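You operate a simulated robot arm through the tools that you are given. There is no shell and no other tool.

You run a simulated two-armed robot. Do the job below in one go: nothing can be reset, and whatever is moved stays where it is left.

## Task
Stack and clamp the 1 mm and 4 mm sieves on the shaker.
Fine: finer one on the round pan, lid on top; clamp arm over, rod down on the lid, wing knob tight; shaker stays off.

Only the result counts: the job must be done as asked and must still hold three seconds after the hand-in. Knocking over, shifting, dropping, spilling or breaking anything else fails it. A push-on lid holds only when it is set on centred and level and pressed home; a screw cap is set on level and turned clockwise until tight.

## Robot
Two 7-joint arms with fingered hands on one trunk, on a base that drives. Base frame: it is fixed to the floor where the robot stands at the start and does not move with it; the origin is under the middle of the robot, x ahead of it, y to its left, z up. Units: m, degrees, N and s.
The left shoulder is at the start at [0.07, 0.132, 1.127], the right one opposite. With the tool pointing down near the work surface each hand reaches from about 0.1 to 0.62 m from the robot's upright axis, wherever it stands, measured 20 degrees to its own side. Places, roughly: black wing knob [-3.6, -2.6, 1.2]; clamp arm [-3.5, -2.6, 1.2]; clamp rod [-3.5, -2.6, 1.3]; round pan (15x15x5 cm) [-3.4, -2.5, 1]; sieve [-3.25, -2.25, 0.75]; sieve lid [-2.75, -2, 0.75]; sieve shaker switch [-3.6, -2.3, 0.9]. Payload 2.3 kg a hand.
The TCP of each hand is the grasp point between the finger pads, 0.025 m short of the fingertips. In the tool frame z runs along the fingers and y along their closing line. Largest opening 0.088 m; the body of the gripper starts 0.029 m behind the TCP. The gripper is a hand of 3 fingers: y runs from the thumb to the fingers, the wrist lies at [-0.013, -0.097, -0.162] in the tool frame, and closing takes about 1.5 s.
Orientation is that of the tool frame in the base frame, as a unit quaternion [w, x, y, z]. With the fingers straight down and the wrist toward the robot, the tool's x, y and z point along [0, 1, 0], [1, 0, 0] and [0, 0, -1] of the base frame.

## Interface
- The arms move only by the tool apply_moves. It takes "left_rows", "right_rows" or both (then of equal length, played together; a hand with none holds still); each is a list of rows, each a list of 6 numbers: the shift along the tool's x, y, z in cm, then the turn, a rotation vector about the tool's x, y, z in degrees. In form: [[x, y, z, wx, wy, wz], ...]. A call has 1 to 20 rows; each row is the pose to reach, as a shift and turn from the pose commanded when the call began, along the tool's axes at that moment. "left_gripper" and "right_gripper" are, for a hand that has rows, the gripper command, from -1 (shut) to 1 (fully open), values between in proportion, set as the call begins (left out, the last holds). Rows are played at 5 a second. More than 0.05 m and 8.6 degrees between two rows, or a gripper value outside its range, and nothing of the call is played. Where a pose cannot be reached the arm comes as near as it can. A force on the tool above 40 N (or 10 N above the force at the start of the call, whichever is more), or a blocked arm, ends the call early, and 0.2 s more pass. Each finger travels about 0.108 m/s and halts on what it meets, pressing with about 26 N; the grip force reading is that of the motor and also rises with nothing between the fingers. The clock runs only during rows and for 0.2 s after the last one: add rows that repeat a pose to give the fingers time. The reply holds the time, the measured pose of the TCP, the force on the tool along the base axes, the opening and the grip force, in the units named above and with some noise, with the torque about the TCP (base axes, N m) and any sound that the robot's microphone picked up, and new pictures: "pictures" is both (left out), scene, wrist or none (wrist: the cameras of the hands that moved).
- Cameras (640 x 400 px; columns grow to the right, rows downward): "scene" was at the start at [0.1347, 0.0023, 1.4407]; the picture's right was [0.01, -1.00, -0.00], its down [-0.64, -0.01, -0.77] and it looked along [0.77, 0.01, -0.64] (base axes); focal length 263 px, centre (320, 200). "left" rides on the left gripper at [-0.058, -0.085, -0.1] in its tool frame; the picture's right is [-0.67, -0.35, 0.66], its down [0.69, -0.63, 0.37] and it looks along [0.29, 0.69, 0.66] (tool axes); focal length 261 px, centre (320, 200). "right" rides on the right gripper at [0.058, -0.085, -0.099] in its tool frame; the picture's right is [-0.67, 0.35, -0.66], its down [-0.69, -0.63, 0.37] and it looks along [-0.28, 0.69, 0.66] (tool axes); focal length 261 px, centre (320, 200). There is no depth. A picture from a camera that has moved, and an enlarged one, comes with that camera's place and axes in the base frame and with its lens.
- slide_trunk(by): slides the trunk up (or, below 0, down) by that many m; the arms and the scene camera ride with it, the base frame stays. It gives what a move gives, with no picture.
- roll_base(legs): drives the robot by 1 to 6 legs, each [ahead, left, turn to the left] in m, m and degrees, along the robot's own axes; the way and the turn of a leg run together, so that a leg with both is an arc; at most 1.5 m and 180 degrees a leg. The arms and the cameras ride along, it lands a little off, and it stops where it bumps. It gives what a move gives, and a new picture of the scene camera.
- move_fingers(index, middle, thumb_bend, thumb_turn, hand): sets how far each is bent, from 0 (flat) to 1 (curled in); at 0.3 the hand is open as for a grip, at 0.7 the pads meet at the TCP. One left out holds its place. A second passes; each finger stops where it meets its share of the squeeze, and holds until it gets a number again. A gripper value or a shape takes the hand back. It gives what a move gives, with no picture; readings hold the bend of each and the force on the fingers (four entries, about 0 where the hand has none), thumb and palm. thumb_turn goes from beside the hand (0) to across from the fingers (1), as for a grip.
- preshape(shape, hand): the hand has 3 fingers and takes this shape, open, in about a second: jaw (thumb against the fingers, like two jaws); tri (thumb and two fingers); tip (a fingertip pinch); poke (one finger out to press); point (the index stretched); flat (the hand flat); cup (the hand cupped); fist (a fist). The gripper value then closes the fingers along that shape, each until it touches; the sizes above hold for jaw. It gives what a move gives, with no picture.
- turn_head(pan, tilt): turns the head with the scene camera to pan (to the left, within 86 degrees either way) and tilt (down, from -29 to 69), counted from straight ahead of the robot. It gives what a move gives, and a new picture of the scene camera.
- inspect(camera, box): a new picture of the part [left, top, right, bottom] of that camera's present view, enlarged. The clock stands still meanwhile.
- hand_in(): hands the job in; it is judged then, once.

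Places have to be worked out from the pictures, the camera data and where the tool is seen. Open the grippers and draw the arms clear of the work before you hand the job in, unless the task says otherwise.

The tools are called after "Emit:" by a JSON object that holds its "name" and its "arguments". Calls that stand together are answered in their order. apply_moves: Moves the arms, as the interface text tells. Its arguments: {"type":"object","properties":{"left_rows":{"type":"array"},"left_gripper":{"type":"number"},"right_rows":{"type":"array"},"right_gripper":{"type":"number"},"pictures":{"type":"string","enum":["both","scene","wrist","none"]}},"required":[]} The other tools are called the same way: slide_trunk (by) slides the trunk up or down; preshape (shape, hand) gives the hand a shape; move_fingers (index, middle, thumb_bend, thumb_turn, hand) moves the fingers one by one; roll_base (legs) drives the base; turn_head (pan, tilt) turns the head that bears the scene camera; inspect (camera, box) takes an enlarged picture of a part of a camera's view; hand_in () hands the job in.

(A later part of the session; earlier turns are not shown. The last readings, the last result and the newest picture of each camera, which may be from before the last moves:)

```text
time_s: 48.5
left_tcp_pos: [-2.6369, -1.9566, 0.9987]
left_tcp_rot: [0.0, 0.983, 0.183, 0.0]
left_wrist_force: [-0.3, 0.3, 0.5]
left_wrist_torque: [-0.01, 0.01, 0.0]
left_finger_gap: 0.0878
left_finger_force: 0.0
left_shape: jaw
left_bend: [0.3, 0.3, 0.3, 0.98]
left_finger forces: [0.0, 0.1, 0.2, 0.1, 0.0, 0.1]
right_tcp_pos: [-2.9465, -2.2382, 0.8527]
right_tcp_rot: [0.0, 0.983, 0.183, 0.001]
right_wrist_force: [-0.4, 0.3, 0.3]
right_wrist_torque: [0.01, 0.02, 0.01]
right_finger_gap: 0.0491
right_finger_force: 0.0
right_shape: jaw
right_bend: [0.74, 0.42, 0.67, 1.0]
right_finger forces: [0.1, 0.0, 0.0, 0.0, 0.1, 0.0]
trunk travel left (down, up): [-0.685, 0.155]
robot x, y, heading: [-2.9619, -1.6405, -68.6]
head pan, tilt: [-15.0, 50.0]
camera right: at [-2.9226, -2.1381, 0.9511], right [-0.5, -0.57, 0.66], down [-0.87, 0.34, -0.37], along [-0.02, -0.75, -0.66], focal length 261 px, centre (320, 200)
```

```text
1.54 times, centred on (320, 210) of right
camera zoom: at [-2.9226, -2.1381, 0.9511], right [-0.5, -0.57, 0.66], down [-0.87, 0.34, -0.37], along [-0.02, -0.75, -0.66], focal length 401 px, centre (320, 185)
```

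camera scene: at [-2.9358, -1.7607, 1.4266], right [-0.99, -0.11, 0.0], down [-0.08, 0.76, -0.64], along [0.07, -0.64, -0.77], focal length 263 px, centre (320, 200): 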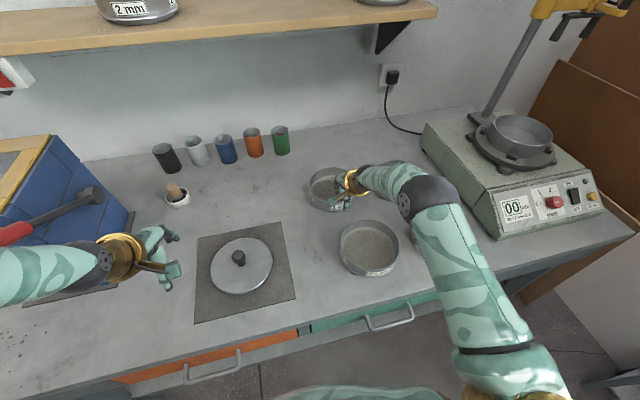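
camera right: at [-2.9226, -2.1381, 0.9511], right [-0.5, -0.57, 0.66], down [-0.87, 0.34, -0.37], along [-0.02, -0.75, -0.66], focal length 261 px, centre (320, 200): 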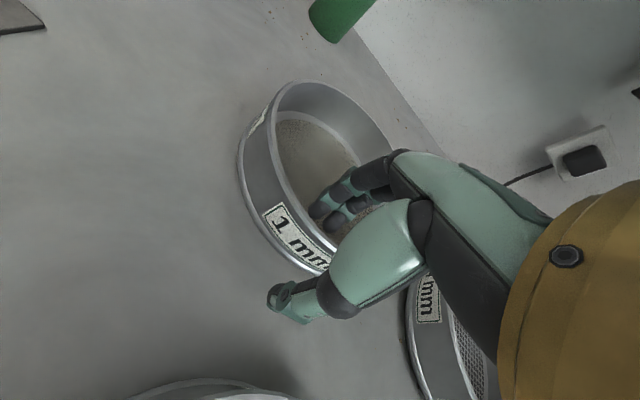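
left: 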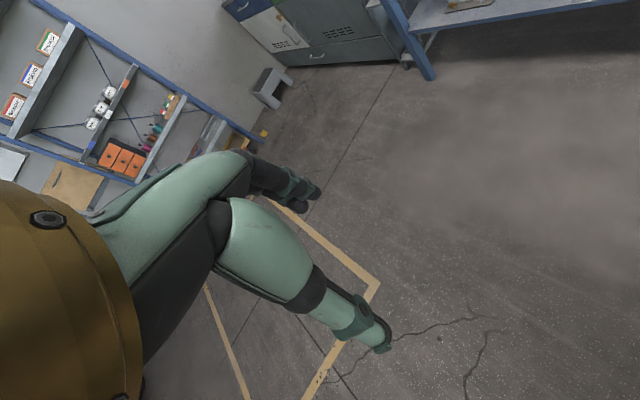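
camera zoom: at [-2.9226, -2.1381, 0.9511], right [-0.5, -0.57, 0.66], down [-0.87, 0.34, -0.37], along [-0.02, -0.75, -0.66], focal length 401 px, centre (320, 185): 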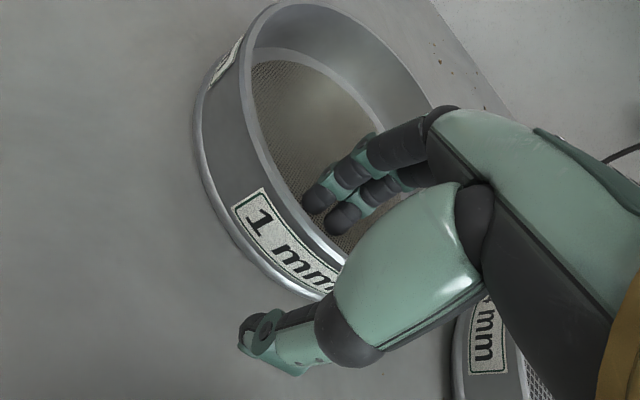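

The wall is between thumb and fingers. I close the gripper in place.

Emit:
{"name": "apply_moves", "arguments": {"right_rows": [[0, 0, 0, 0, 0, 0], [0, 0, 0, 0, 0, 0], [0, 0, 0, 0, 0, 0], [0, 0, 0, 0, 0, 0], [0, 0, 0, 0, 0, 0], [0, 0, 0, 0, 0, 0]], "right_gripper": -1, "pictures": "wrist"}}

Emit:
{"name": "inspect", "arguments": {"camera": "scene", "box": [290, 120, 430, 220]}}

```text
time_s: 49.9
left_tcp_pos: [-2.639, -1.9574, 0.9985]
left_tcp_rot: [-0.001, 0.983, 0.183, 0.0]
left_wrist_force: [-0.5, -0.5, 0.9]
left_wrist_torque: [0.0, -0.02, 0.0]
left_finger_gap: 0.0877
left_finger_force: 0.0
left_shape: jaw
left_bend: [0.3, 0.3, 0.3, 0.98]
left_finger forces: [0.1, 0.0, 0.0, 0.0, 0.0, 0.0]
right_tcp_pos: [-2.9468, -2.2379, 0.8529]
right_tcp_rot: [0.0, 0.983, 0.184, 0.0]
right_wrist_force: [-0.4, 0.4, 0.3]
right_wrist_torque: [-0.01, 0.0, 0.0]
right_finger_gap: 0.0
right_finger_force: 26.2
right_shape: jaw
right_bend: [0.72, 0.62, 0.35, 1.0]
right_finger forces: [15.2, 7.7, 0.1, 0.0, 23.3, 0.0]
trunk travel left (down, up): [-0.685, 0.155]
robot x, y, heading: [-2.9628, -1.6401, -69.0]
head pan, tilt: [-15.0, 50.0]
camera right: at [-2.9227, -2.1382, 0.9512], right [-0.5, -0.57, 0.66], down [-0.87, 0.34, -0.37], along [-0.02, -0.75, -0.66], focal length 261 px, centre (320, 200)
```

right: 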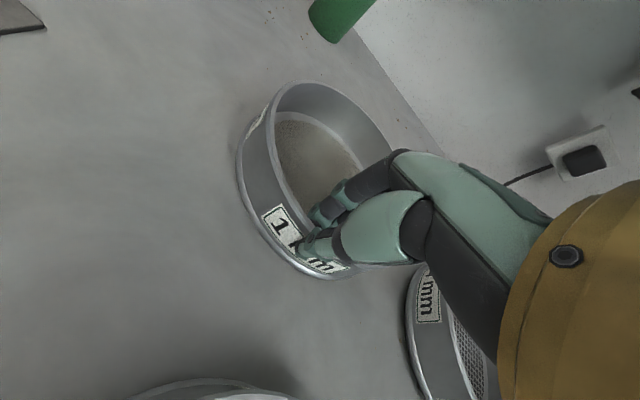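

```text
4.00 times, centred on (360, 170) of scene
camera zoom: at [-2.9359, -1.761, 1.4266], right [-0.99, -0.11, 0.0], down [-0.08, 0.76, -0.64], along [0.07, -0.64, -0.77], focal length 1052 px, centre (160, 320)
```

zoom: 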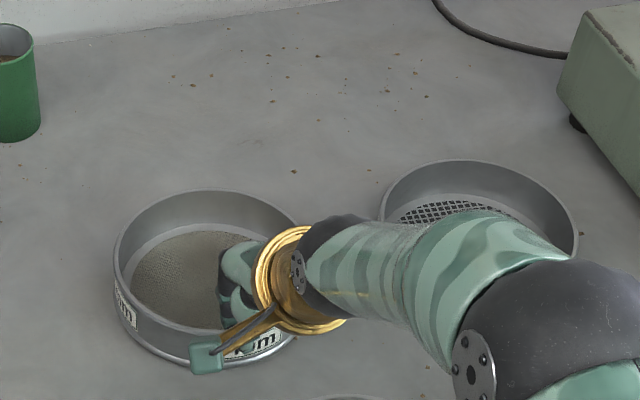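

A firm grip (thumb 23 N against two fingers). I lift 2 cm slowly and watch for tilt and the load.

Emit:
{"name": "apply_moves", "arguments": {"right_rows": [[0, 0, -0.5, 0, 0, 0], [0, 0, -1.0, 0, 0, 0], [0, 0, -1.5, 0, 0, 0], [0, 0, -2.0, 0, 0, 0], [0, 0, -2.0, 0, 0, 0]], "pictures": "wrist"}}

Emit:
{"name": "inspect", "arguments": {"camera": "scene", "box": [290, 120, 430, 220]}}

```text
time_s: 51.1
left_tcp_pos: [-2.6389, -1.9568, 0.9989]
left_tcp_rot: [0.0, 0.983, 0.183, 0.001]
left_wrist_force: [0.3, 0.8, -0.1]
left_wrist_torque: [-0.01, -0.02, -0.02]
left_finger_gap: 0.0877
left_finger_force: 0.2
left_shape: jaw
left_bend: [0.3, 0.3, 0.3, 0.98]
left_finger forces: [0.0, 0.0, 0.0, 0.0, 0.1, 0.0]
right_tcp_pos: [-2.9461, -2.2385, 0.8736]
right_tcp_rot: [0.0, 0.983, 0.182, 0.0]
right_wrist_force: [0.6, -0.4, -1.0]
right_wrist_torque: [0.0, 0.01, 0.0]
right_finger_gap: 0.0
right_finger_force: 25.6
right_shape: jaw
right_bend: [0.72, 0.62, 0.35, 1.0]
right_finger forces: [16.3, 8.5, 0.1, 0.1, 24.5, 0.0]
trunk travel left (down, up): [-0.685, 0.155]
robot x, y, heading: [-2.9646, -1.6386, -68.7]
head pan, tilt: [-15.0, 50.0]
camera right: at [-2.9224, -2.1385, 0.9713], right [-0.5, -0.57, 0.66], down [-0.87, 0.34, -0.37], along [-0.02, -0.75, -0.66], focal length 261 px, centre (320, 200)
```

right: 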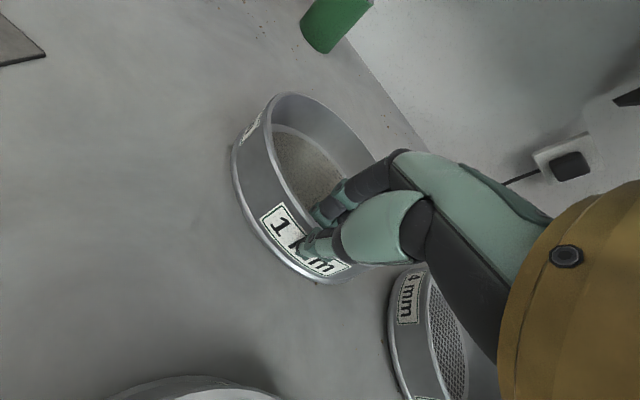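

```text
4.00 times, centred on (360, 170) of scene
camera zoom: at [-2.9358, -1.7615, 1.4265], right [-0.99, -0.11, 0.0], down [-0.08, 0.76, -0.64], along [0.07, -0.64, -0.77], focal length 1052 px, centre (160, 320)
```

zoom: 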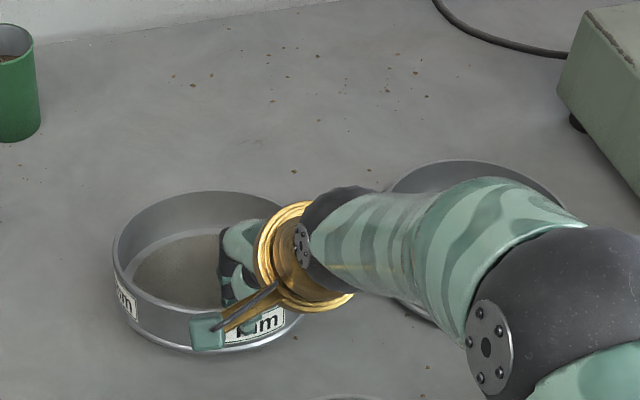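

The back rim stayed down while the near rim rose: with one hand the sieve pivots in the pinch. I set it back down and will use both hands on opposite sides instead.

Emit:
{"name": "apply_moves", "arguments": {"right_rows": [[0, 0, 0.5, 0, 0, 0], [0, 0, 1.0, 0, 0, 0], [0, 0, 1.5, 0, 0, 0], [0, 0, 1.9, 0, 0, 0], [0, 0, 1.9, 0, 0, 0]], "pictures": "none"}}

Emit:
{"name": "inspect", "arguments": {"camera": "scene", "box": [290, 120, 430, 220]}}

```text
time_s: 52.3
left_tcp_pos: [-2.6381, -1.9561, 0.9979]
left_tcp_rot: [0.0, 0.983, 0.183, 0.0]
left_wrist_force: [0.3, 0.8, -0.5]
left_wrist_torque: [0.02, -0.02, -0.01]
left_finger_gap: 0.0878
left_finger_force: 0.0
left_shape: jaw
left_bend: [0.3, 0.3, 0.3, 0.98]
left_finger forces: [0.1, 0.0, 0.0, 0.0, 0.0, 0.0]
right_tcp_pos: [-2.9469, -2.2384, 0.8546]
right_tcp_rot: [0.0, 0.983, 0.183, 0.001]
right_wrist_force: [0.3, 0.7, -0.5]
right_wrist_torque: [-0.02, -0.03, 0.02]
right_finger_gap: 0.0003
right_finger_force: 25.7
right_shape: jaw
right_bend: [0.72, 0.62, 0.35, 1.0]
right_finger forces: [16.1, 8.2, 0.0, 0.0, 24.8, 0.1]
trunk travel left (down, up): [-0.685, 0.155]
robot x, y, heading: [-2.9601, -1.6397, -69.0]
head pan, tilt: [-15.0, 50.0]
```

```text
4.00 times, centred on (360, 170) of scene
camera zoom: at [-2.9359, -1.7609, 1.4266], right [-0.99, -0.11, 0.0], down [-0.08, 0.76, -0.64], along [0.07, -0.64, -0.77], focal length 1052 px, centre (160, 320)
```

zoom: 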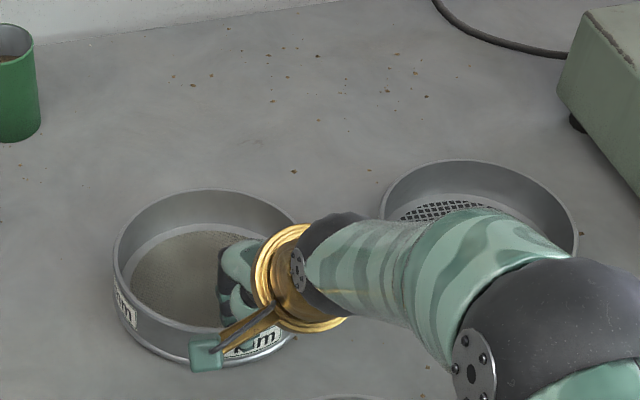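

It is back level on the table. I release and raise the hand clear.

Emit:
{"name": "apply_moves", "arguments": {"right_rows": [[0, 0, 0, 0, 0, 0], [0, 0, 0, 0, 0, 0], [0, 0, 0, 0, 0, 0], [0, 0, -2, 0, 0, 0], [0, 0, -6, 0, 0, 0], [0, 0, -10, 0, 0, 0], [0, 0, -14, 0, 0, 0], [0, -3, -18, 0, 0, 0]], "right_gripper": 0.2, "pictures": "scene"}}

Emit:
{"name": "inspect", "arguments": {"camera": "scene", "box": [290, 120, 430, 220]}}

```text
time_s: 54.1
left_tcp_pos: [-2.6391, -1.9557, 0.9993]
left_tcp_rot: [0.0, 0.983, 0.183, 0.001]
left_wrist_force: [0.3, 0.2, 0.1]
left_wrist_torque: [-0.03, -0.01, 0.01]
left_finger_gap: 0.0877
left_finger_force: 0.0
left_shape: jaw
left_bend: [0.3, 0.3, 0.3, 0.98]
left_finger forces: [0.0, 0.0, 0.0, 0.1, 0.0, 0.0]
right_tcp_pos: [-2.9574, -2.2087, 1.0371]
right_tcp_rot: [0.001, 0.983, 0.183, 0.001]
right_wrist_force: [-1.2, 1.0, -0.1]
right_wrist_torque: [0.03, 0.0, 0.0]
right_finger_gap: 0.0527
right_finger_force: 0.1
right_shape: jaw
right_bend: [0.29, 0.41, 0.64, 1.0]
right_finger forces: [0.0, 0.0, 0.0, 0.0, 0.0, 0.1]
trunk travel left (down, up): [-0.685, 0.155]
robot x, y, heading: [-2.9632, -1.6375, -68.9]
head pan, tilt: [-15.0, 50.0]
camera scene: at [-2.9366, -1.7579, 1.4268], right [-0.99, -0.11, 0.0], down [-0.08, 0.76, -0.64], along [0.07, -0.64, -0.76], focal length 263 px, centre (320, 200)
```

scene: 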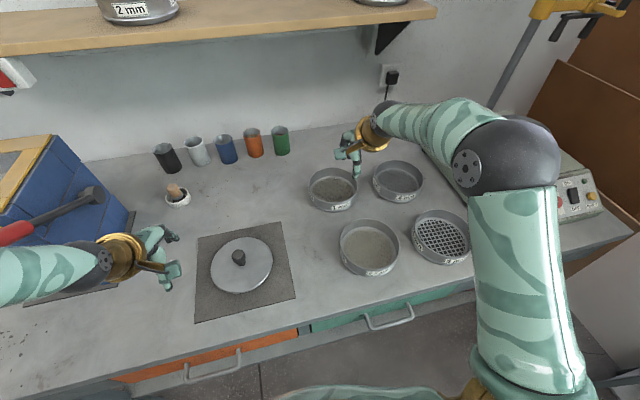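

```text
4.00 times, centred on (360, 170) of scene
camera zoom: at [-2.9366, -1.7579, 1.4268], right [-0.99, -0.11, 0.0], down [-0.08, 0.76, -0.64], along [0.07, -0.64, -0.76], focal length 1052 px, centre (160, 320)
```

zoom: 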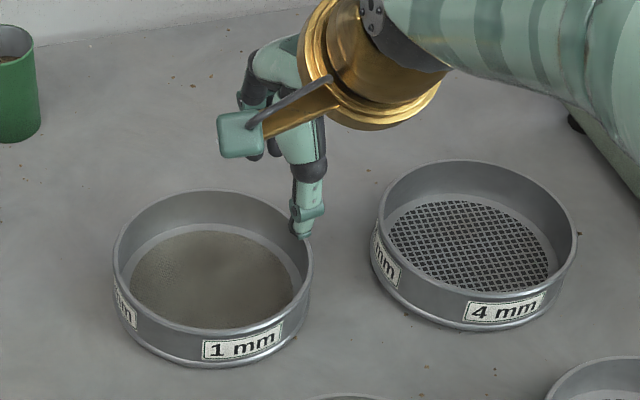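

Both sieves are free; 1 mm centre ≈[-2.919, -2.303], 4 mm ≈[-3.118, -2.353]. I shift the base right by 0.2 m so the 1 mm sieve is straight ahead for a two-handed grip.

Emit:
{"name": "roll_base", "arguments": {"legs": [[0, -0.2, 0]]}}

Emit:
{"name": "turn_head", "arguments": {"pan": 0, "tilt": 52}}

```text
time_s: 55.7
left_tcp_pos: [-2.8229, -2.0277, 0.9985]
left_tcp_rot: [0.001, 0.983, 0.182, -0.001]
left_wrist_force: [0.4, -0.7, 0.5]
left_wrist_torque: [0.02, 0.0, -0.01]
left_finger_gap: 0.0877
left_finger_force: 0.0
left_shape: jaw
left_bend: [0.3, 0.3, 0.3, 0.98]
left_finger forces: [0.0, 0.1, 0.0, 0.0, 0.1, 0.1]
right_tcp_pos: [-3.14, -2.2814, 1.0357]
right_tcp_rot: [0.001, 0.983, 0.182, -0.001]
right_wrist_force: [0.1, 0.1, 0.8]
right_wrist_torque: [0.04, 0.0, -0.02]
right_finger_gap: 0.053
right_finger_force: 0.0
right_shape: jaw
right_bend: [0.29, 0.41, 0.64, 1.0]
right_finger forces: [0.0, 0.0, 0.1, 0.0, 0.0, 0.0]
trunk travel left (down, up): [-0.685, 0.155]
robot x, y, heading: [-3.1449, -1.7088, -69.0]
head pan, tilt: [-15.0, 50.0]
camera scene: at [-3.1183, -1.8311, 1.4266], right [-0.99, -0.11, 0.0], down [-0.08, 0.76, -0.64], along [0.07, -0.64, -0.77], focal length 263 px, centre (320, 200)
```

scene: 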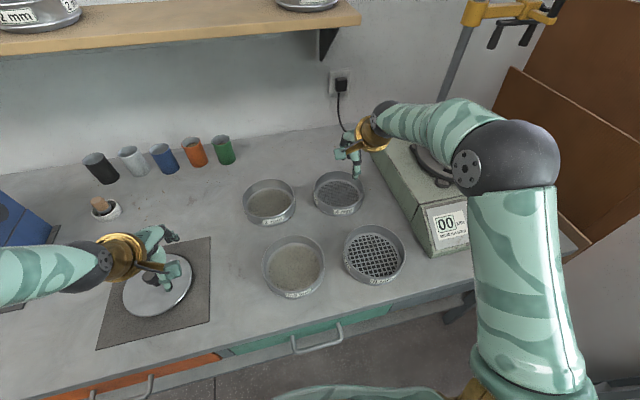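

```text
time_s: 56.5
left_tcp_pos: [-2.8242, -2.0293, 0.9989]
left_tcp_rot: [0.0, 0.983, 0.183, 0.0]
left_wrist_force: [0.9, 0.0, 0.3]
left_wrist_torque: [0.04, 0.0, 0.01]
left_finger_gap: 0.0875
left_finger_force: 0.0
left_shape: jaw
left_bend: [0.3, 0.3, 0.3, 0.98]
left_finger forces: [0.0, 0.0, 0.1, 0.1, 0.0, 0.0]
right_tcp_pos: [-3.1413, -2.2819, 1.0344]
right_tcp_rot: [0.001, 0.983, 0.182, 0.0]
right_wrist_force: [0.3, 0.4, 0.6]
right_wrist_torque: [0.01, -0.01, -0.02]
right_finger_gap: 0.053
right_finger_force: 0.1
right_shape: jaw
right_bend: [0.29, 0.41, 0.64, 1.0]
right_finger forces: [0.1, 0.0, 0.0, 0.0, 0.1, 0.0]
trunk travel left (down, up): [-0.685, 0.155]
robot x, y, heading: [-3.1486, -1.7098, -68.9]
head pan, tilt: [0.0, 52.0]
camera scene: at [-3.1026, -1.8258, 1.4239], right [-0.93, -0.36, 0.0], down [-0.28, 0.74, -0.62], along [0.22, -0.57, -0.79], focal length 263 px, centre (320, 200)
```

scene: 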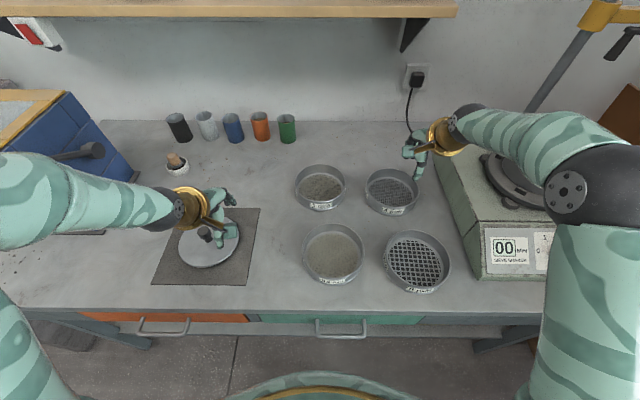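

The 1 mm sieve is now straight ahead at about 0.636 m. I bring both hands above it, turned ±60° so each closes radially on its near-right and near-left wall.

Emit:
{"name": "apply_moves", "arguments": {"right_rows": [[1.7, 0.8, 0.4, 0, 0, -7.5], [3.4, 1.55, 0.8, 0, 0, -15], [5.1, 2.3, 1.2, 0, 0, -22.5], [6.8, 3.1, 1.6, 0, 0, -30], [8.5, 3.9, 2.0, 0, 0, -37.5], [10.2, 4.6, 2.4, 0, 0, -45], [11.9, 5.4, 2.8, 0, 0, -52.5], [13.55, 6.2, 3.4, 0, 0, -60], [13.55, 6.2, 3.4, 0, 0, -60], [13.55, 6.2, 3.4, 0, 0, -60]], "left_rows": [[-1.5, 2.3, 0, 0, 0, 7.5], [-3.0, 4.6, 0, 0, 0, 15], [-4.6, 6.9, 0, 0, 0, 22.5], [-6.1, 9.2, 0, 0, 0, 30], [-7.6, 11.5, 0, 0, 0, 37.5], [-9.2, 13.8, 0, 0, 0, 45], [-10.7, 16.1, 0, 0, 0, 52.5], [-12.2, 18.4, 0, 0, 0, 60], [-12.2, 18.4, 0, 0, 0, 60], [-12.2, 18.4, 0, 0, 0, 60]], "right_gripper": 0.1, "left_gripper": 0.1}}

```text
time_s: 58.7
left_tcp_pos: [-2.8854, -2.197, 0.9956]
left_tcp_rot: [0.0, 0.943, -0.334, 0.0]
left_wrist_force: [-0.5, 0.2, 0.5]
left_wrist_torque: [-0.02, 0.0, 0.02]
left_finger_gap: 0.0491
left_finger_force: 0.0
left_shape: jaw
left_bend: [0.74, 0.42, 0.67, 1.0]
left_finger forces: [0.0, 0.1, 0.0, 0.0, 0.1, 0.0]
left hand out of reach, approached as far as the arm can: row 7, 8, 9, 10
right_tcp_pos: [-3.0082, -2.2423, 1.0059]
right_tcp_rot: [0.0, 0.76, 0.65, 0.0]
right_wrist_force: [0.1, 0.2, 0.0]
right_wrist_torque: [-0.02, -0.01, 0.0]
right_finger_gap: 0.0488
right_finger_force: 0.1
right_shape: jaw
right_bend: [0.74, 0.42, 0.67, 1.0]
right_finger forces: [0.1, 0.1, 0.0, 0.1, 0.0, 0.0]
right hand out of reach, approached as far as the arm can: row 6, 7, 8, 9, 10
trunk travel left (down, up): [-0.685, 0.155]
robot x, y, heading: [-3.1483, -1.711, -69.0]
head pan, tilt: [0.0, 52.0]
camera scene: at [-3.1024, -1.8257, 1.4239], right [-0.93, -0.36, 0.0], down [-0.28, 0.74, -0.62], along [0.22, -0.57, -0.79], focal length 263 px, centre (320, 200)
camera right: at [-3.0829, -2.1719, 1.102], right [0.24, -0.72, 0.66], down [-0.73, -0.58, -0.37], along [0.64, -0.39, -0.66], focal length 261 px, centre (320, 200)
camera left: at [-2.8763, -2.0931, 1.095], right [-0.3, 0.69, -0.66], down [0.93, 0.06, -0.37], along [-0.22, -0.72, -0.66], focal length 261 px, centre (320, 200)
```

scene: 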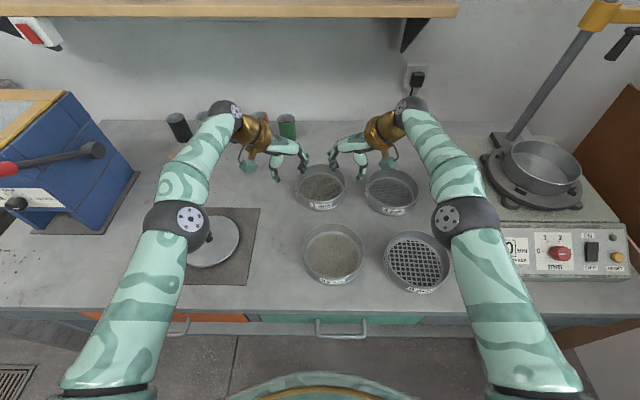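
right: 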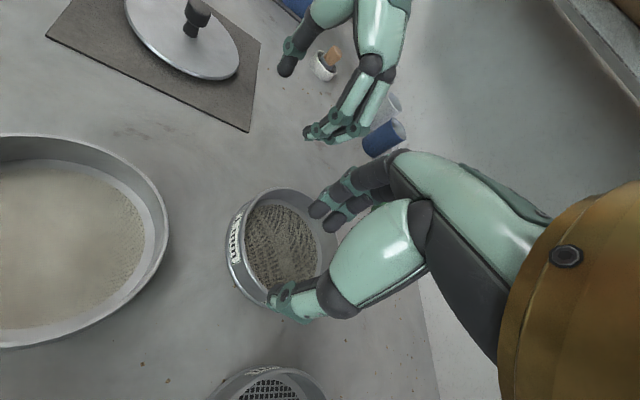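
left: 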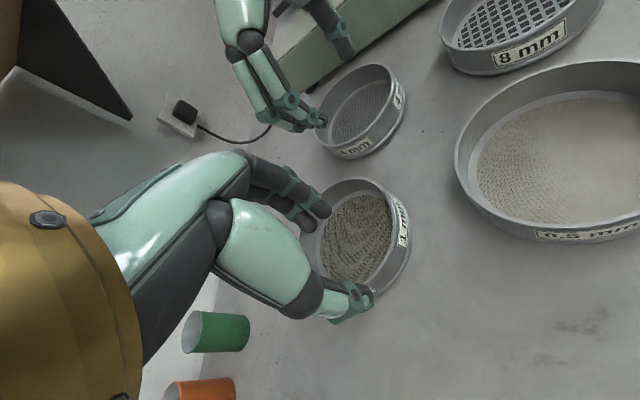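

Both hands stop about 5 cm short of the sieve. The base has clearance, so I creep 0.06 m closer.

Emit:
{"name": "roll_base", "arguments": {"legs": [[0.06, 0, 0]]}}

```text
time_s: 59.6
left_tcp_pos: [-2.8651, -2.2465, 0.9995]
left_tcp_rot: [0.003, 0.943, -0.334, 0.002]
left_wrist_force: [0.0, 0.6, 0.4]
left_wrist_torque: [0.0, 0.01, 0.04]
left_finger_gap: 0.0489
left_finger_force: 0.0
left_shape: jaw
left_bend: [0.74, 0.42, 0.67, 1.0]
left_finger forces: [0.0, 0.1, 0.0, 0.0, 0.1, 0.0]
right_tcp_pos: [-2.9883, -2.2926, 1.0075]
right_tcp_rot: [0.003, 0.761, 0.649, 0.0]
right_wrist_force: [-0.1, 0.0, -0.1]
right_wrist_torque: [0.0, -0.02, -0.03]
right_finger_gap: 0.0489
right_finger_force: 0.1
right_shape: jaw
right_bend: [0.74, 0.42, 0.67, 1.0]
right_finger forces: [0.1, 0.0, 0.0, 0.1, 0.0, 0.1]
trunk travel left (down, up): [-0.685, 0.155]
robot x, y, heading: [-3.1251, -1.7633, -69.0]
head pan, tilt: [0.0, 52.0]
camera scene: at [-3.0835, -1.8734, 1.4247], right [-0.93, -0.36, 0.0], down [-0.28, 0.73, -0.62], along [0.22, -0.58, -0.78], focal length 263 px, centre (320, 200)
```

scene: 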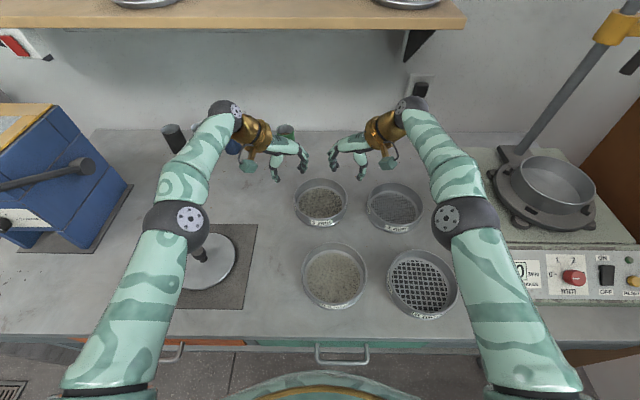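

Now 1 mm is about 0.58 m ahead. I send a zero-shift row to learn whether the hands now settle at the earlier commanded poses, and enlarge the view.

Emit:
{"name": "apply_moves", "arguments": {"right_rows": [[0, 0, 0, 0, 0, 0]], "left_rows": [[0, 0, 0, 0, 0, 0]], "pictures": "none"}}

Emit:
{"name": "inspect", "arguments": {"camera": "scene", "box": [230, 120, 450, 260]}}

```text
time_s: 60.0
left_tcp_pos: [-2.8633, -2.2521, 0.9963]
left_tcp_rot: [0.001, 0.943, -0.334, 0.0]
left_wrist_force: [0.7, 0.1, 0.6]
left_wrist_torque: [0.04, 0.02, 0.01]
left_finger_gap: 0.0488
left_finger_force: 0.0
left_shape: jaw
left_bend: [0.74, 0.42, 0.67, 1.0]
left_finger forces: [0.2, 0.0, 0.0, 0.0, 0.0, 0.1]
right_tcp_pos: [-2.9868, -2.297, 1.0049]
right_tcp_rot: [0.0, 0.761, 0.649, 0.0]
right_wrist_force: [-0.4, -0.2, -0.5]
right_wrist_torque: [0.0, -0.01, 0.01]
right_finger_gap: 0.0488
right_finger_force: 0.1
right_shape: jaw
right_bend: [0.74, 0.42, 0.67, 1.0]
right_finger forces: [0.0, 0.1, 0.0, 0.1, 0.0, 0.0]
trunk travel left (down, up): [-0.685, 0.155]
robot x, y, heading: [-3.121, -1.769, -68.9]
head pan, tilt: [0.0, 52.0]
```

```text
2.86 times, centred on (340, 190) of scene
camera zoom: at [-3.0806, -1.881, 1.4239], right [-0.93, -0.36, 0.0], down [-0.28, 0.74, -0.62], along [0.22, -0.57, -0.79], focal length 751 px, centre (263, 229)
```

zoom: 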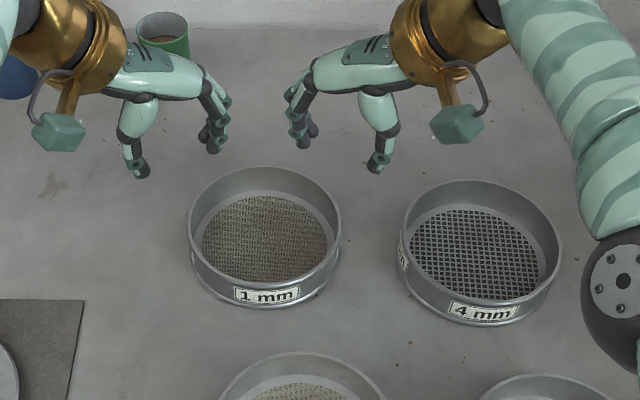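

The sieve centre is confirmed at [-2.918, -2.306]. I fine-align both hands over the walls at equal height; I'll then lower them together with the trunk.

Emit:
{"name": "apply_moves", "arguments": {"right_rows": [[0.2, -0.5, 0.86, 0, 0, 0], [0.2, -0.5, 0.86, 0, 0, 0]], "left_rows": [[-0.86, 0.18, 0, 0, 0, 0], [-0.86, 0.18, 0, 0, 0, 0]], "pictures": "none"}}

Emit:
{"name": "slide_trunk", "arguments": {"by": -0.09}}

Emit:
{"name": "inspect", "arguments": {"camera": "scene", "box": [230, 100, 450, 240]}}

Emit:
{"name": "inspect", "arguments": {"camera": "right", "box": [120, 80, 520, 400]}}

Emit:
{"name": "inspect", "arguments": {"camera": "left", "box": [120, 80, 520, 400]}}

```text
time_s: 60.6
left_tcp_pos: [-2.8707, -2.2475, 0.9959]
left_tcp_rot: [0.001, 0.943, -0.334, 0.0]
left_wrist_force: [-0.1, -0.9, 0.0]
left_wrist_torque: [0.03, -0.02, 0.0]
left_finger_gap: 0.0489
left_finger_force: 0.1
left_shape: jaw
left_bend: [0.74, 0.42, 0.67, 1.0]
left_finger forces: [0.0, 0.0, 0.0, 0.0, 0.1, 0.0]
right_tcp_pos: [-2.9924, -2.2947, 0.9949]
right_tcp_rot: [0.0, 0.76, 0.65, 0.0]
right_wrist_force: [-0.3, -0.2, -0.2]
right_wrist_torque: [0.0, 0.0, 0.0]
right_finger_gap: 0.0487
right_finger_force: 0.1
right_shape: jaw
right_bend: [0.74, 0.42, 0.67, 1.0]
right_finger forces: [0.1, 0.0, 0.0, 0.0, 0.0, 0.1]
trunk travel left (down, up): [-0.685, 0.155]
robot x, y, heading: [-3.1221, -1.7643, -69.2]
head pan, tilt: [0.0, 52.0]
```

```text
time_s: 61.9
left_tcp_pos: [-2.8705, -2.2475, 0.9065]
left_tcp_rot: [0.001, 0.942, -0.335, 0.0]
left_wrist_force: [-0.6, 0.1, 0.0]
left_wrist_torque: [0.0, -0.01, 0.0]
left_finger_gap: 0.0485
left_finger_force: 0.1
left_shape: jaw
left_bend: [0.74, 0.42, 0.67, 1.0]
left_finger forces: [0.0, 0.1, 0.1, 0.0, 0.0, 0.0]
right_tcp_pos: [-2.9914, -2.2952, 0.9051]
right_tcp_rot: [0.0, 0.76, 0.65, 0.0]
right_wrist_force: [0.1, -0.4, -0.1]
right_wrist_torque: [-0.03, -0.01, -0.02]
right_finger_gap: 0.0486
right_finger_force: 0.0
right_shape: jaw
right_bend: [0.74, 0.42, 0.67, 1.0]
right_finger forces: [0.1, 0.1, 0.1, 0.0, 0.0, 0.0]
trunk travel left (down, up): [-0.595, 0.245]
robot x, y, heading: [-3.1251, -1.7645, -68.9]
head pan, tilt: [0.0, 52.0]
```

```text
2.86 times, centred on (340, 170) of scene
camera zoom: at [-3.0807, -1.881, 1.3339], right [-0.93, -0.36, 0.0], down [-0.28, 0.74, -0.62], along [0.22, -0.57, -0.79], focal length 751 px, centre (263, 286)
```

zoom: 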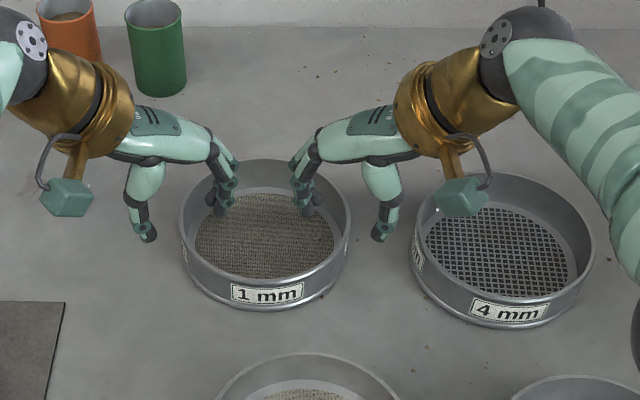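

```text
1.25 times, centred on (320, 240) of right
camera zoom: at [-3.0662, -2.2247, 1.0035], right [0.24, -0.72, 0.66], down [-0.73, -0.58, -0.37], along [0.64, -0.39, -0.66], focal length 326 px, centre (320, 150)
```

zoom: 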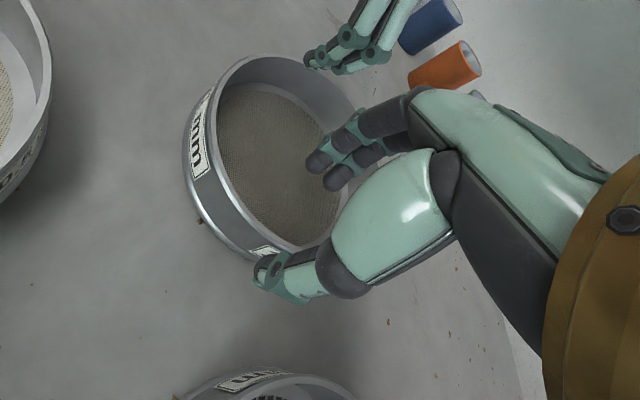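

```text
1.25 times, centred on (320, 240) of left
camera zoom: at [-2.8626, -2.1444, 1.005], right [-0.3, 0.69, -0.66], down [0.93, 0.06, -0.37], along [-0.22, -0.72, -0.66], focal length 326 px, centre (320, 150)
```

zoom: 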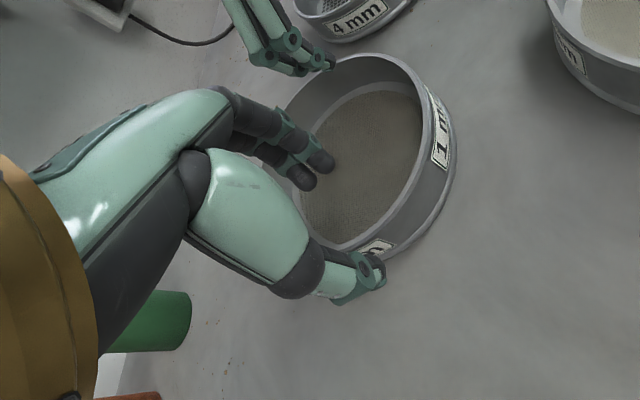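

Both hands straddle the wall symmetrically. I lower the trunk by another 5.2 cm to bring the fingertips about 2 cm below the rim.

Emit:
{"name": "slide_trunk", "arguments": {"by": -0.052}}

Emit:
{"name": "inspect", "arguments": {"camera": "scene", "box": [230, 80, 450, 220]}}

Emit:
{"name": "inspect", "arguments": {"camera": "right", "box": [120, 80, 520, 400]}}

Emit:
{"name": "inspect", "arguments": {"camera": "left", "box": [120, 80, 520, 400]}}

```text
time_s: 62.8
left_tcp_pos: [-2.8695, -2.2485, 0.8545]
left_tcp_rot: [0.001, 0.943, -0.334, 0.0]
left_wrist_force: [-0.6, -0.5, -0.3]
left_wrist_torque: [0.01, 0.01, -0.02]
left_finger_gap: 0.0488
left_finger_force: 0.1
left_shape: jaw
left_bend: [0.74, 0.42, 0.67, 1.0]
left_finger forces: [0.0, 0.0, 0.0, 0.0, 0.0, 0.0]
right_tcp_pos: [-2.9915, -2.2953, 0.8536]
right_tcp_rot: [-0.001, 0.761, 0.649, 0.0]
right_wrist_force: [0.2, 0.4, -0.9]
right_wrist_torque: [0.02, 0.05, 0.0]
right_finger_gap: 0.0486
right_finger_force: 0.0
right_shape: jaw
right_bend: [0.74, 0.42, 0.67, 1.0]
right_finger forces: [0.1, 0.0, 0.0, 0.0, 0.0, 0.0]
trunk travel left (down, up): [-0.543, 0.297]
robot x, y, heading: [-3.1275, -1.7659, -68.9]
head pan, tilt: [0.0, 52.0]
```

```text
2.86 times, centred on (340, 150) of scene
camera zoom: at [-3.0807, -1.8809, 1.2819], right [-0.93, -0.36, 0.0], down [-0.28, 0.74, -0.62], along [0.22, -0.57, -0.79], focal length 751 px, centre (263, 343)
```

zoom: 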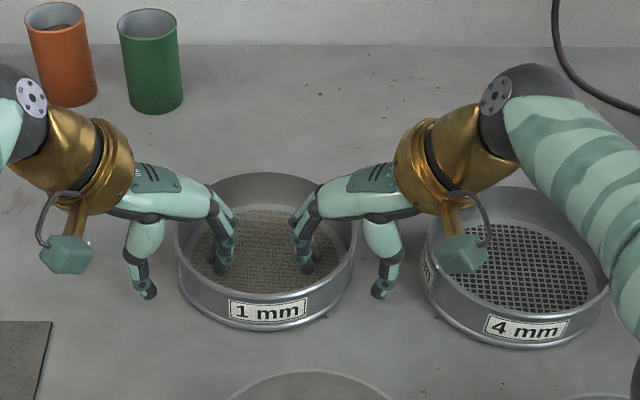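

```text
1.25 times, centred on (320, 240) of right
camera zoom: at [-3.0663, -2.2246, 0.9515], right [0.24, -0.72, 0.66], down [-0.73, -0.58, -0.37], along [0.64, -0.39, -0.66], focal length 326 px, centre (320, 150)
```

zoom: 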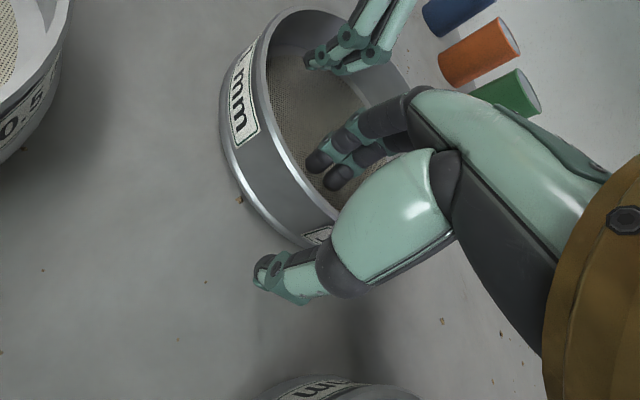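

```text
1.25 times, centred on (320, 240) of left
camera zoom: at [-2.8626, -2.1444, 0.953], right [-0.3, 0.69, -0.66], down [0.93, 0.06, -0.37], along [-0.22, -0.72, -0.66], focal length 326 px, centre (320, 150)
```

zoom: 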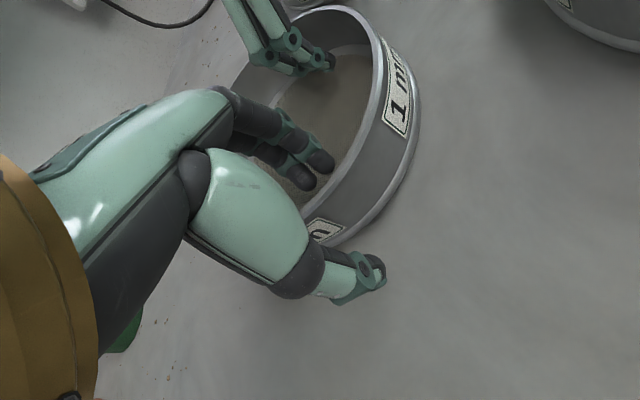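

Good straddle on both sides. I close both grippers together.

Emit:
{"name": "apply_moves", "arguments": {"right_rows": [[0, 0, 0, 0, 0, 0], [0, 0, 0, 0, 0, 0], [0, 0, 0, 0, 0, 0], [0, 0, 0, 0, 0, 0], [0, 0, 0, 0, 0, 0], [0, 0, 0, 0, 0, 0]], "left_rows": [[0, 0, 0, 0, 0, 0], [0, 0, 0, 0, 0, 0], [0, 0, 0, 0, 0, 0], [0, 0, 0, 0, 0, 0], [0, 0, 0, 0, 0, 0], [0, 0, 0, 0, 0, 0]], "right_gripper": -1, "left_gripper": -1}}

```text
time_s: 64.2
left_tcp_pos: [-2.8703, -2.2482, 0.8542]
left_tcp_rot: [0.001, 0.943, -0.334, 0.0]
left_wrist_force: [0.1, 0.0, -0.3]
left_wrist_torque: [-0.03, 0.03, -0.01]
left_finger_gap: 0.0001
left_finger_force: 26.2
left_shape: jaw
left_bend: [0.71, 0.62, 0.54, 1.0]
left_finger forces: [15.1, 7.7, 0.0, 0.0, 22.7, 0.0]
right_tcp_pos: [-2.9914, -2.2963, 0.8533]
right_tcp_rot: [0.0, 0.76, 0.65, 0.0]
right_wrist_force: [-0.3, 0.1, -0.7]
right_wrist_torque: [0.0, -0.01, 0.06]
right_finger_gap: 0.0001
right_finger_force: 26.4
right_shape: jaw
right_bend: [0.71, 0.65, 0.64, 1.0]
right_finger forces: [14.9, 8.5, 0.1, 0.0, 22.1, 0.0]
trunk travel left (down, up): [-0.543, 0.297]
robot x, y, heading: [-3.1234, -1.7684, -68.9]
head pan, tilt: [0.0, 52.0]
camera scene: at [-3.0803, -1.8814, 1.2819], right [-0.93, -0.36, 0.0], down [-0.28, 0.74, -0.62], along [0.22, -0.57, -0.79], focal length 263 px, centre (320, 200)
camera right: at [-3.066, -2.2249, 0.9513], right [0.24, -0.72, 0.66], down [-0.73, -0.58, -0.37], along [0.64, -0.39, -0.66], focal length 261 px, centre (320, 200)
camera left: at [-2.8624, -2.1447, 0.9528], right [-0.3, 0.69, -0.66], down [0.93, 0.06, -0.37], along [-0.22, -0.72, -0.66], focal length 261 px, centre (320, 200)
```

scene: 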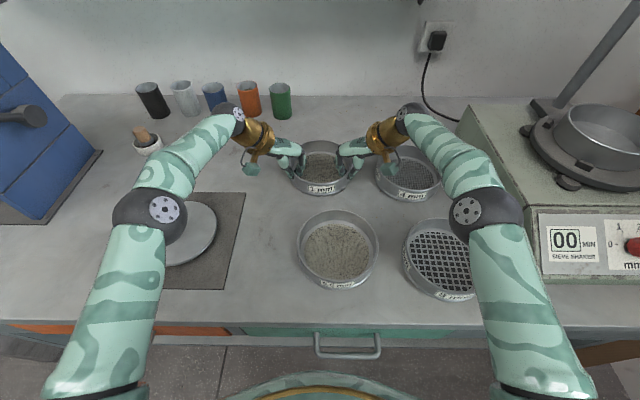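
right: 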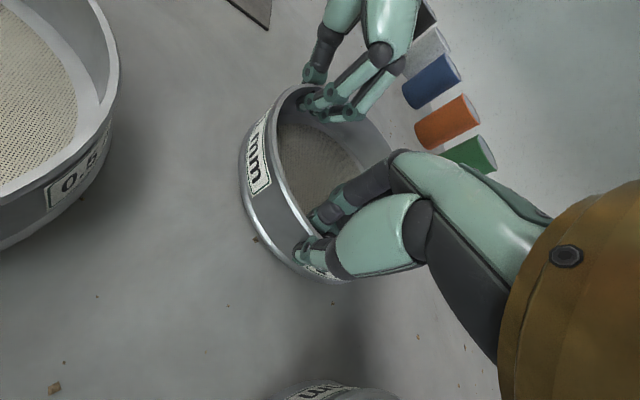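
left: 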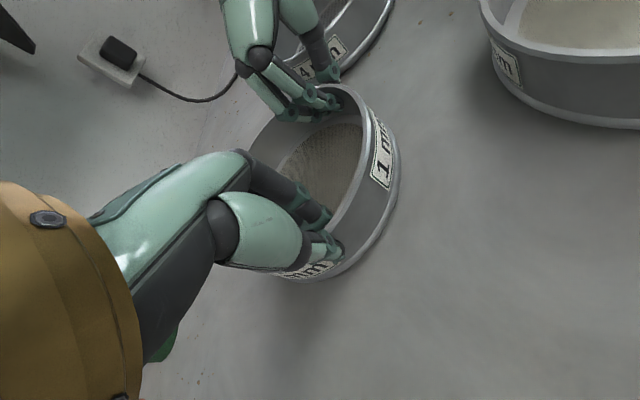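

Both hands grip with about 22 N each. I lift 2 cm with the trunk and check whether the sieve rises level.

Emit:
{"name": "slide_trunk", "arguments": {"by": 0.03}}

Emit:
{"name": "inspect", "arguments": {"camera": "scene", "box": [230, 80, 450, 220]}}

Emit:
{"name": "inspect", "arguments": {"camera": "right", "box": [120, 80, 520, 400]}}

```text
time_s: 65.0
left_tcp_pos: [-2.8708, -2.2482, 0.8836]
left_tcp_rot: [0.0, 0.943, -0.334, -0.002]
left_wrist_force: [-0.7, -0.2, -1.9]
left_wrist_torque: [0.01, 0.06, 0.01]
left_finger_gap: 0.0001
left_finger_force: 25.8
left_shape: jaw
left_bend: [0.71, 0.62, 0.54, 1.0]
left_finger forces: [15.7, 7.4, 0.0, 0.0, 22.7, 0.0]
right_tcp_pos: [-2.9906, -2.2955, 0.8827]
right_tcp_rot: [-0.001, 0.76, 0.65, 0.0]
right_wrist_force: [0.2, -0.5, -1.0]
right_wrist_torque: [0.04, 0.02, 0.03]
right_finger_gap: 0.0
right_finger_force: 25.7
right_shape: jaw
right_bend: [0.71, 0.65, 0.64, 1.0]
right_finger forces: [15.1, 8.1, 0.0, 0.0, 22.6, 0.0]
trunk travel left (down, up): [-0.573, 0.267]
robot x, y, heading: [-3.124, -1.7629, -69.2]
head pan, tilt: [0.0, 52.0]
```

```text
2.86 times, centred on (340, 150) of scene
camera zoom: at [-3.0802, -1.8822, 1.3119], right [-0.93, -0.36, 0.0], down [-0.28, 0.74, -0.61], along [0.22, -0.57, -0.79], focal length 751 px, centre (263, 343)
```

zoom: 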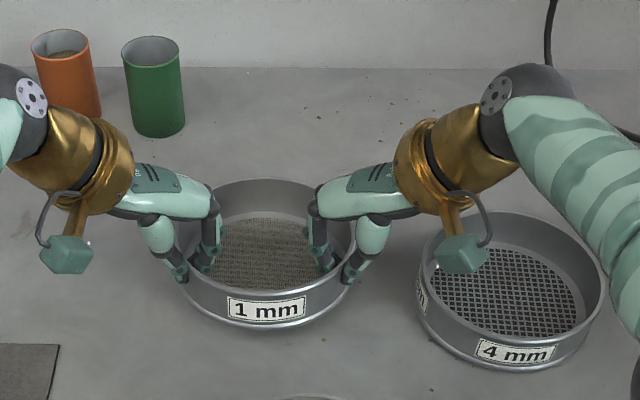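

```text
1.25 times, centred on (320, 240) of right
camera zoom: at [-3.066, -2.2255, 0.9811], right [0.24, -0.72, 0.65], down [-0.73, -0.58, -0.37], along [0.64, -0.39, -0.66], focal length 326 px, centre (320, 150)
```

zoom: 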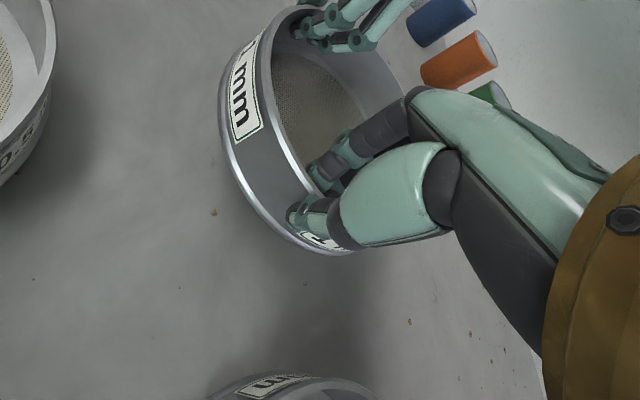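

The sieve rises with both hands (slight forward pitch of a few degrees, tolerable). I raise the trunk by 0.21 m and look right toward the shaker and boards before driving.

Emit:
{"name": "slide_trunk", "arguments": {"by": 0.21}}

Emit:
{"name": "turn_head", "arguments": {"pan": -45, "tilt": 35}}

```text
time_s: 67.2
left_tcp_pos: [-2.8705, -2.2495, 1.0938]
left_tcp_rot: [0.001, 0.943, -0.333, -0.001]
left_wrist_force: [-0.7, 0.8, -1.5]
left_wrist_torque: [0.03, 0.05, 0.03]
left_finger_gap: 0.0
left_finger_force: 26.4
left_shape: jaw
left_bend: [0.71, 0.62, 0.54, 1.0]
left_finger forces: [15.6, 7.3, 0.0, 0.0, 22.9, 0.1]
right_tcp_pos: [-2.9908, -2.2938, 1.0921]
right_tcp_rot: [-0.001, 0.76, 0.649, 0.0]
right_wrist_force: [0.0, -0.3, -0.6]
right_wrist_torque: [0.06, 0.01, 0.03]
right_finger_gap: 0.0
right_finger_force: 26.0
right_shape: jaw
right_bend: [0.71, 0.65, 0.64, 1.0]
right_finger forces: [15.0, 8.0, 0.1, 0.0, 22.6, 0.0]
trunk travel left (down, up): [-0.783, 0.057]
robot x, y, heading: [-3.1227, -1.7656, -68.9]
head pan, tilt: [0.0, 52.0]
```

```text
time_s: 68.3
left_tcp_pos: [-2.8705, -2.2482, 1.095]
left_tcp_rot: [0.001, 0.943, -0.333, -0.001]
left_wrist_force: [0.9, 0.1, -1.5]
left_wrist_torque: [0.03, 0.03, -0.02]
left_finger_gap: 0.0001
left_finger_force: 25.6
left_shape: jaw
left_bend: [0.71, 0.62, 0.54, 1.0]
left_finger forces: [15.7, 7.3, 0.1, 0.0, 22.9, 0.0]
right_tcp_pos: [-2.992, -2.2957, 1.093]
right_tcp_rot: [0.001, 0.761, 0.649, 0.0]
right_wrist_force: [0.9, 0.7, -1.4]
right_wrist_torque: [0.08, -0.04, 0.02]
right_finger_gap: 0.0001
right_finger_force: 26.0
right_shape: jaw
right_bend: [0.71, 0.65, 0.64, 1.0]
right_finger forces: [15.0, 8.0, 0.0, 0.0, 22.6, 0.1]
trunk travel left (down, up): [-0.783, 0.057]
robot x, y, heading: [-3.1248, -1.7637, -69.0]
head pan, tilt: [-45.0, 35.0]
camera scene: at [-3.1428, -1.8924, 1.5462], right [-0.91, 0.41, 0.0], down [0.23, 0.53, -0.82], along [-0.33, -0.75, -0.57], focal length 263 px, centre (320, 200)
```

scene: 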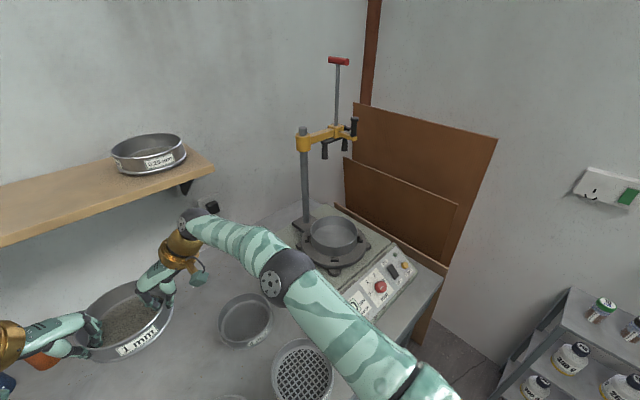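

The boards lean beyond the table's right end. I enlarge the shaker, clamp and boards to fix their places.

Emit:
{"name": "inspect", "arguments": {"camera": "scene", "box": [280, 190, 440, 300]}}

Emit:
{"name": "inspect", "arguments": {"camera": "scene", "box": [280, 40, 400, 220]}}

```text
3.64 times, centred on (360, 245) of scene
camera zoom: at [-3.1428, -1.8924, 1.5462], right [-0.91, 0.41, 0.0], down [0.23, 0.53, -0.82], along [-0.33, -0.75, -0.57], focal length 956 px, centre (174, 36)
```

zoom: 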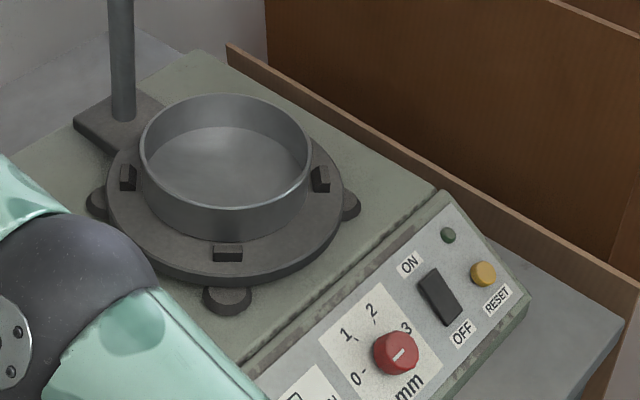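

```text
2.22 times, centred on (340, 130) of scene
camera zoom: at [-3.1428, -1.8924, 1.5462], right [-0.91, 0.41, 0.0], down [0.23, 0.53, -0.82], along [-0.33, -0.75, -0.57], focal length 584 px, centre (276, 356)
```

zoom: 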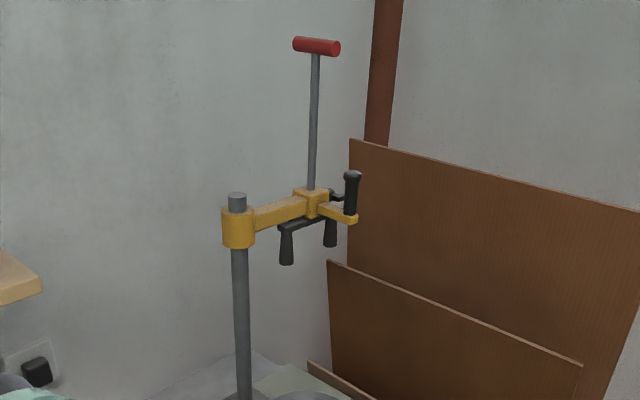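

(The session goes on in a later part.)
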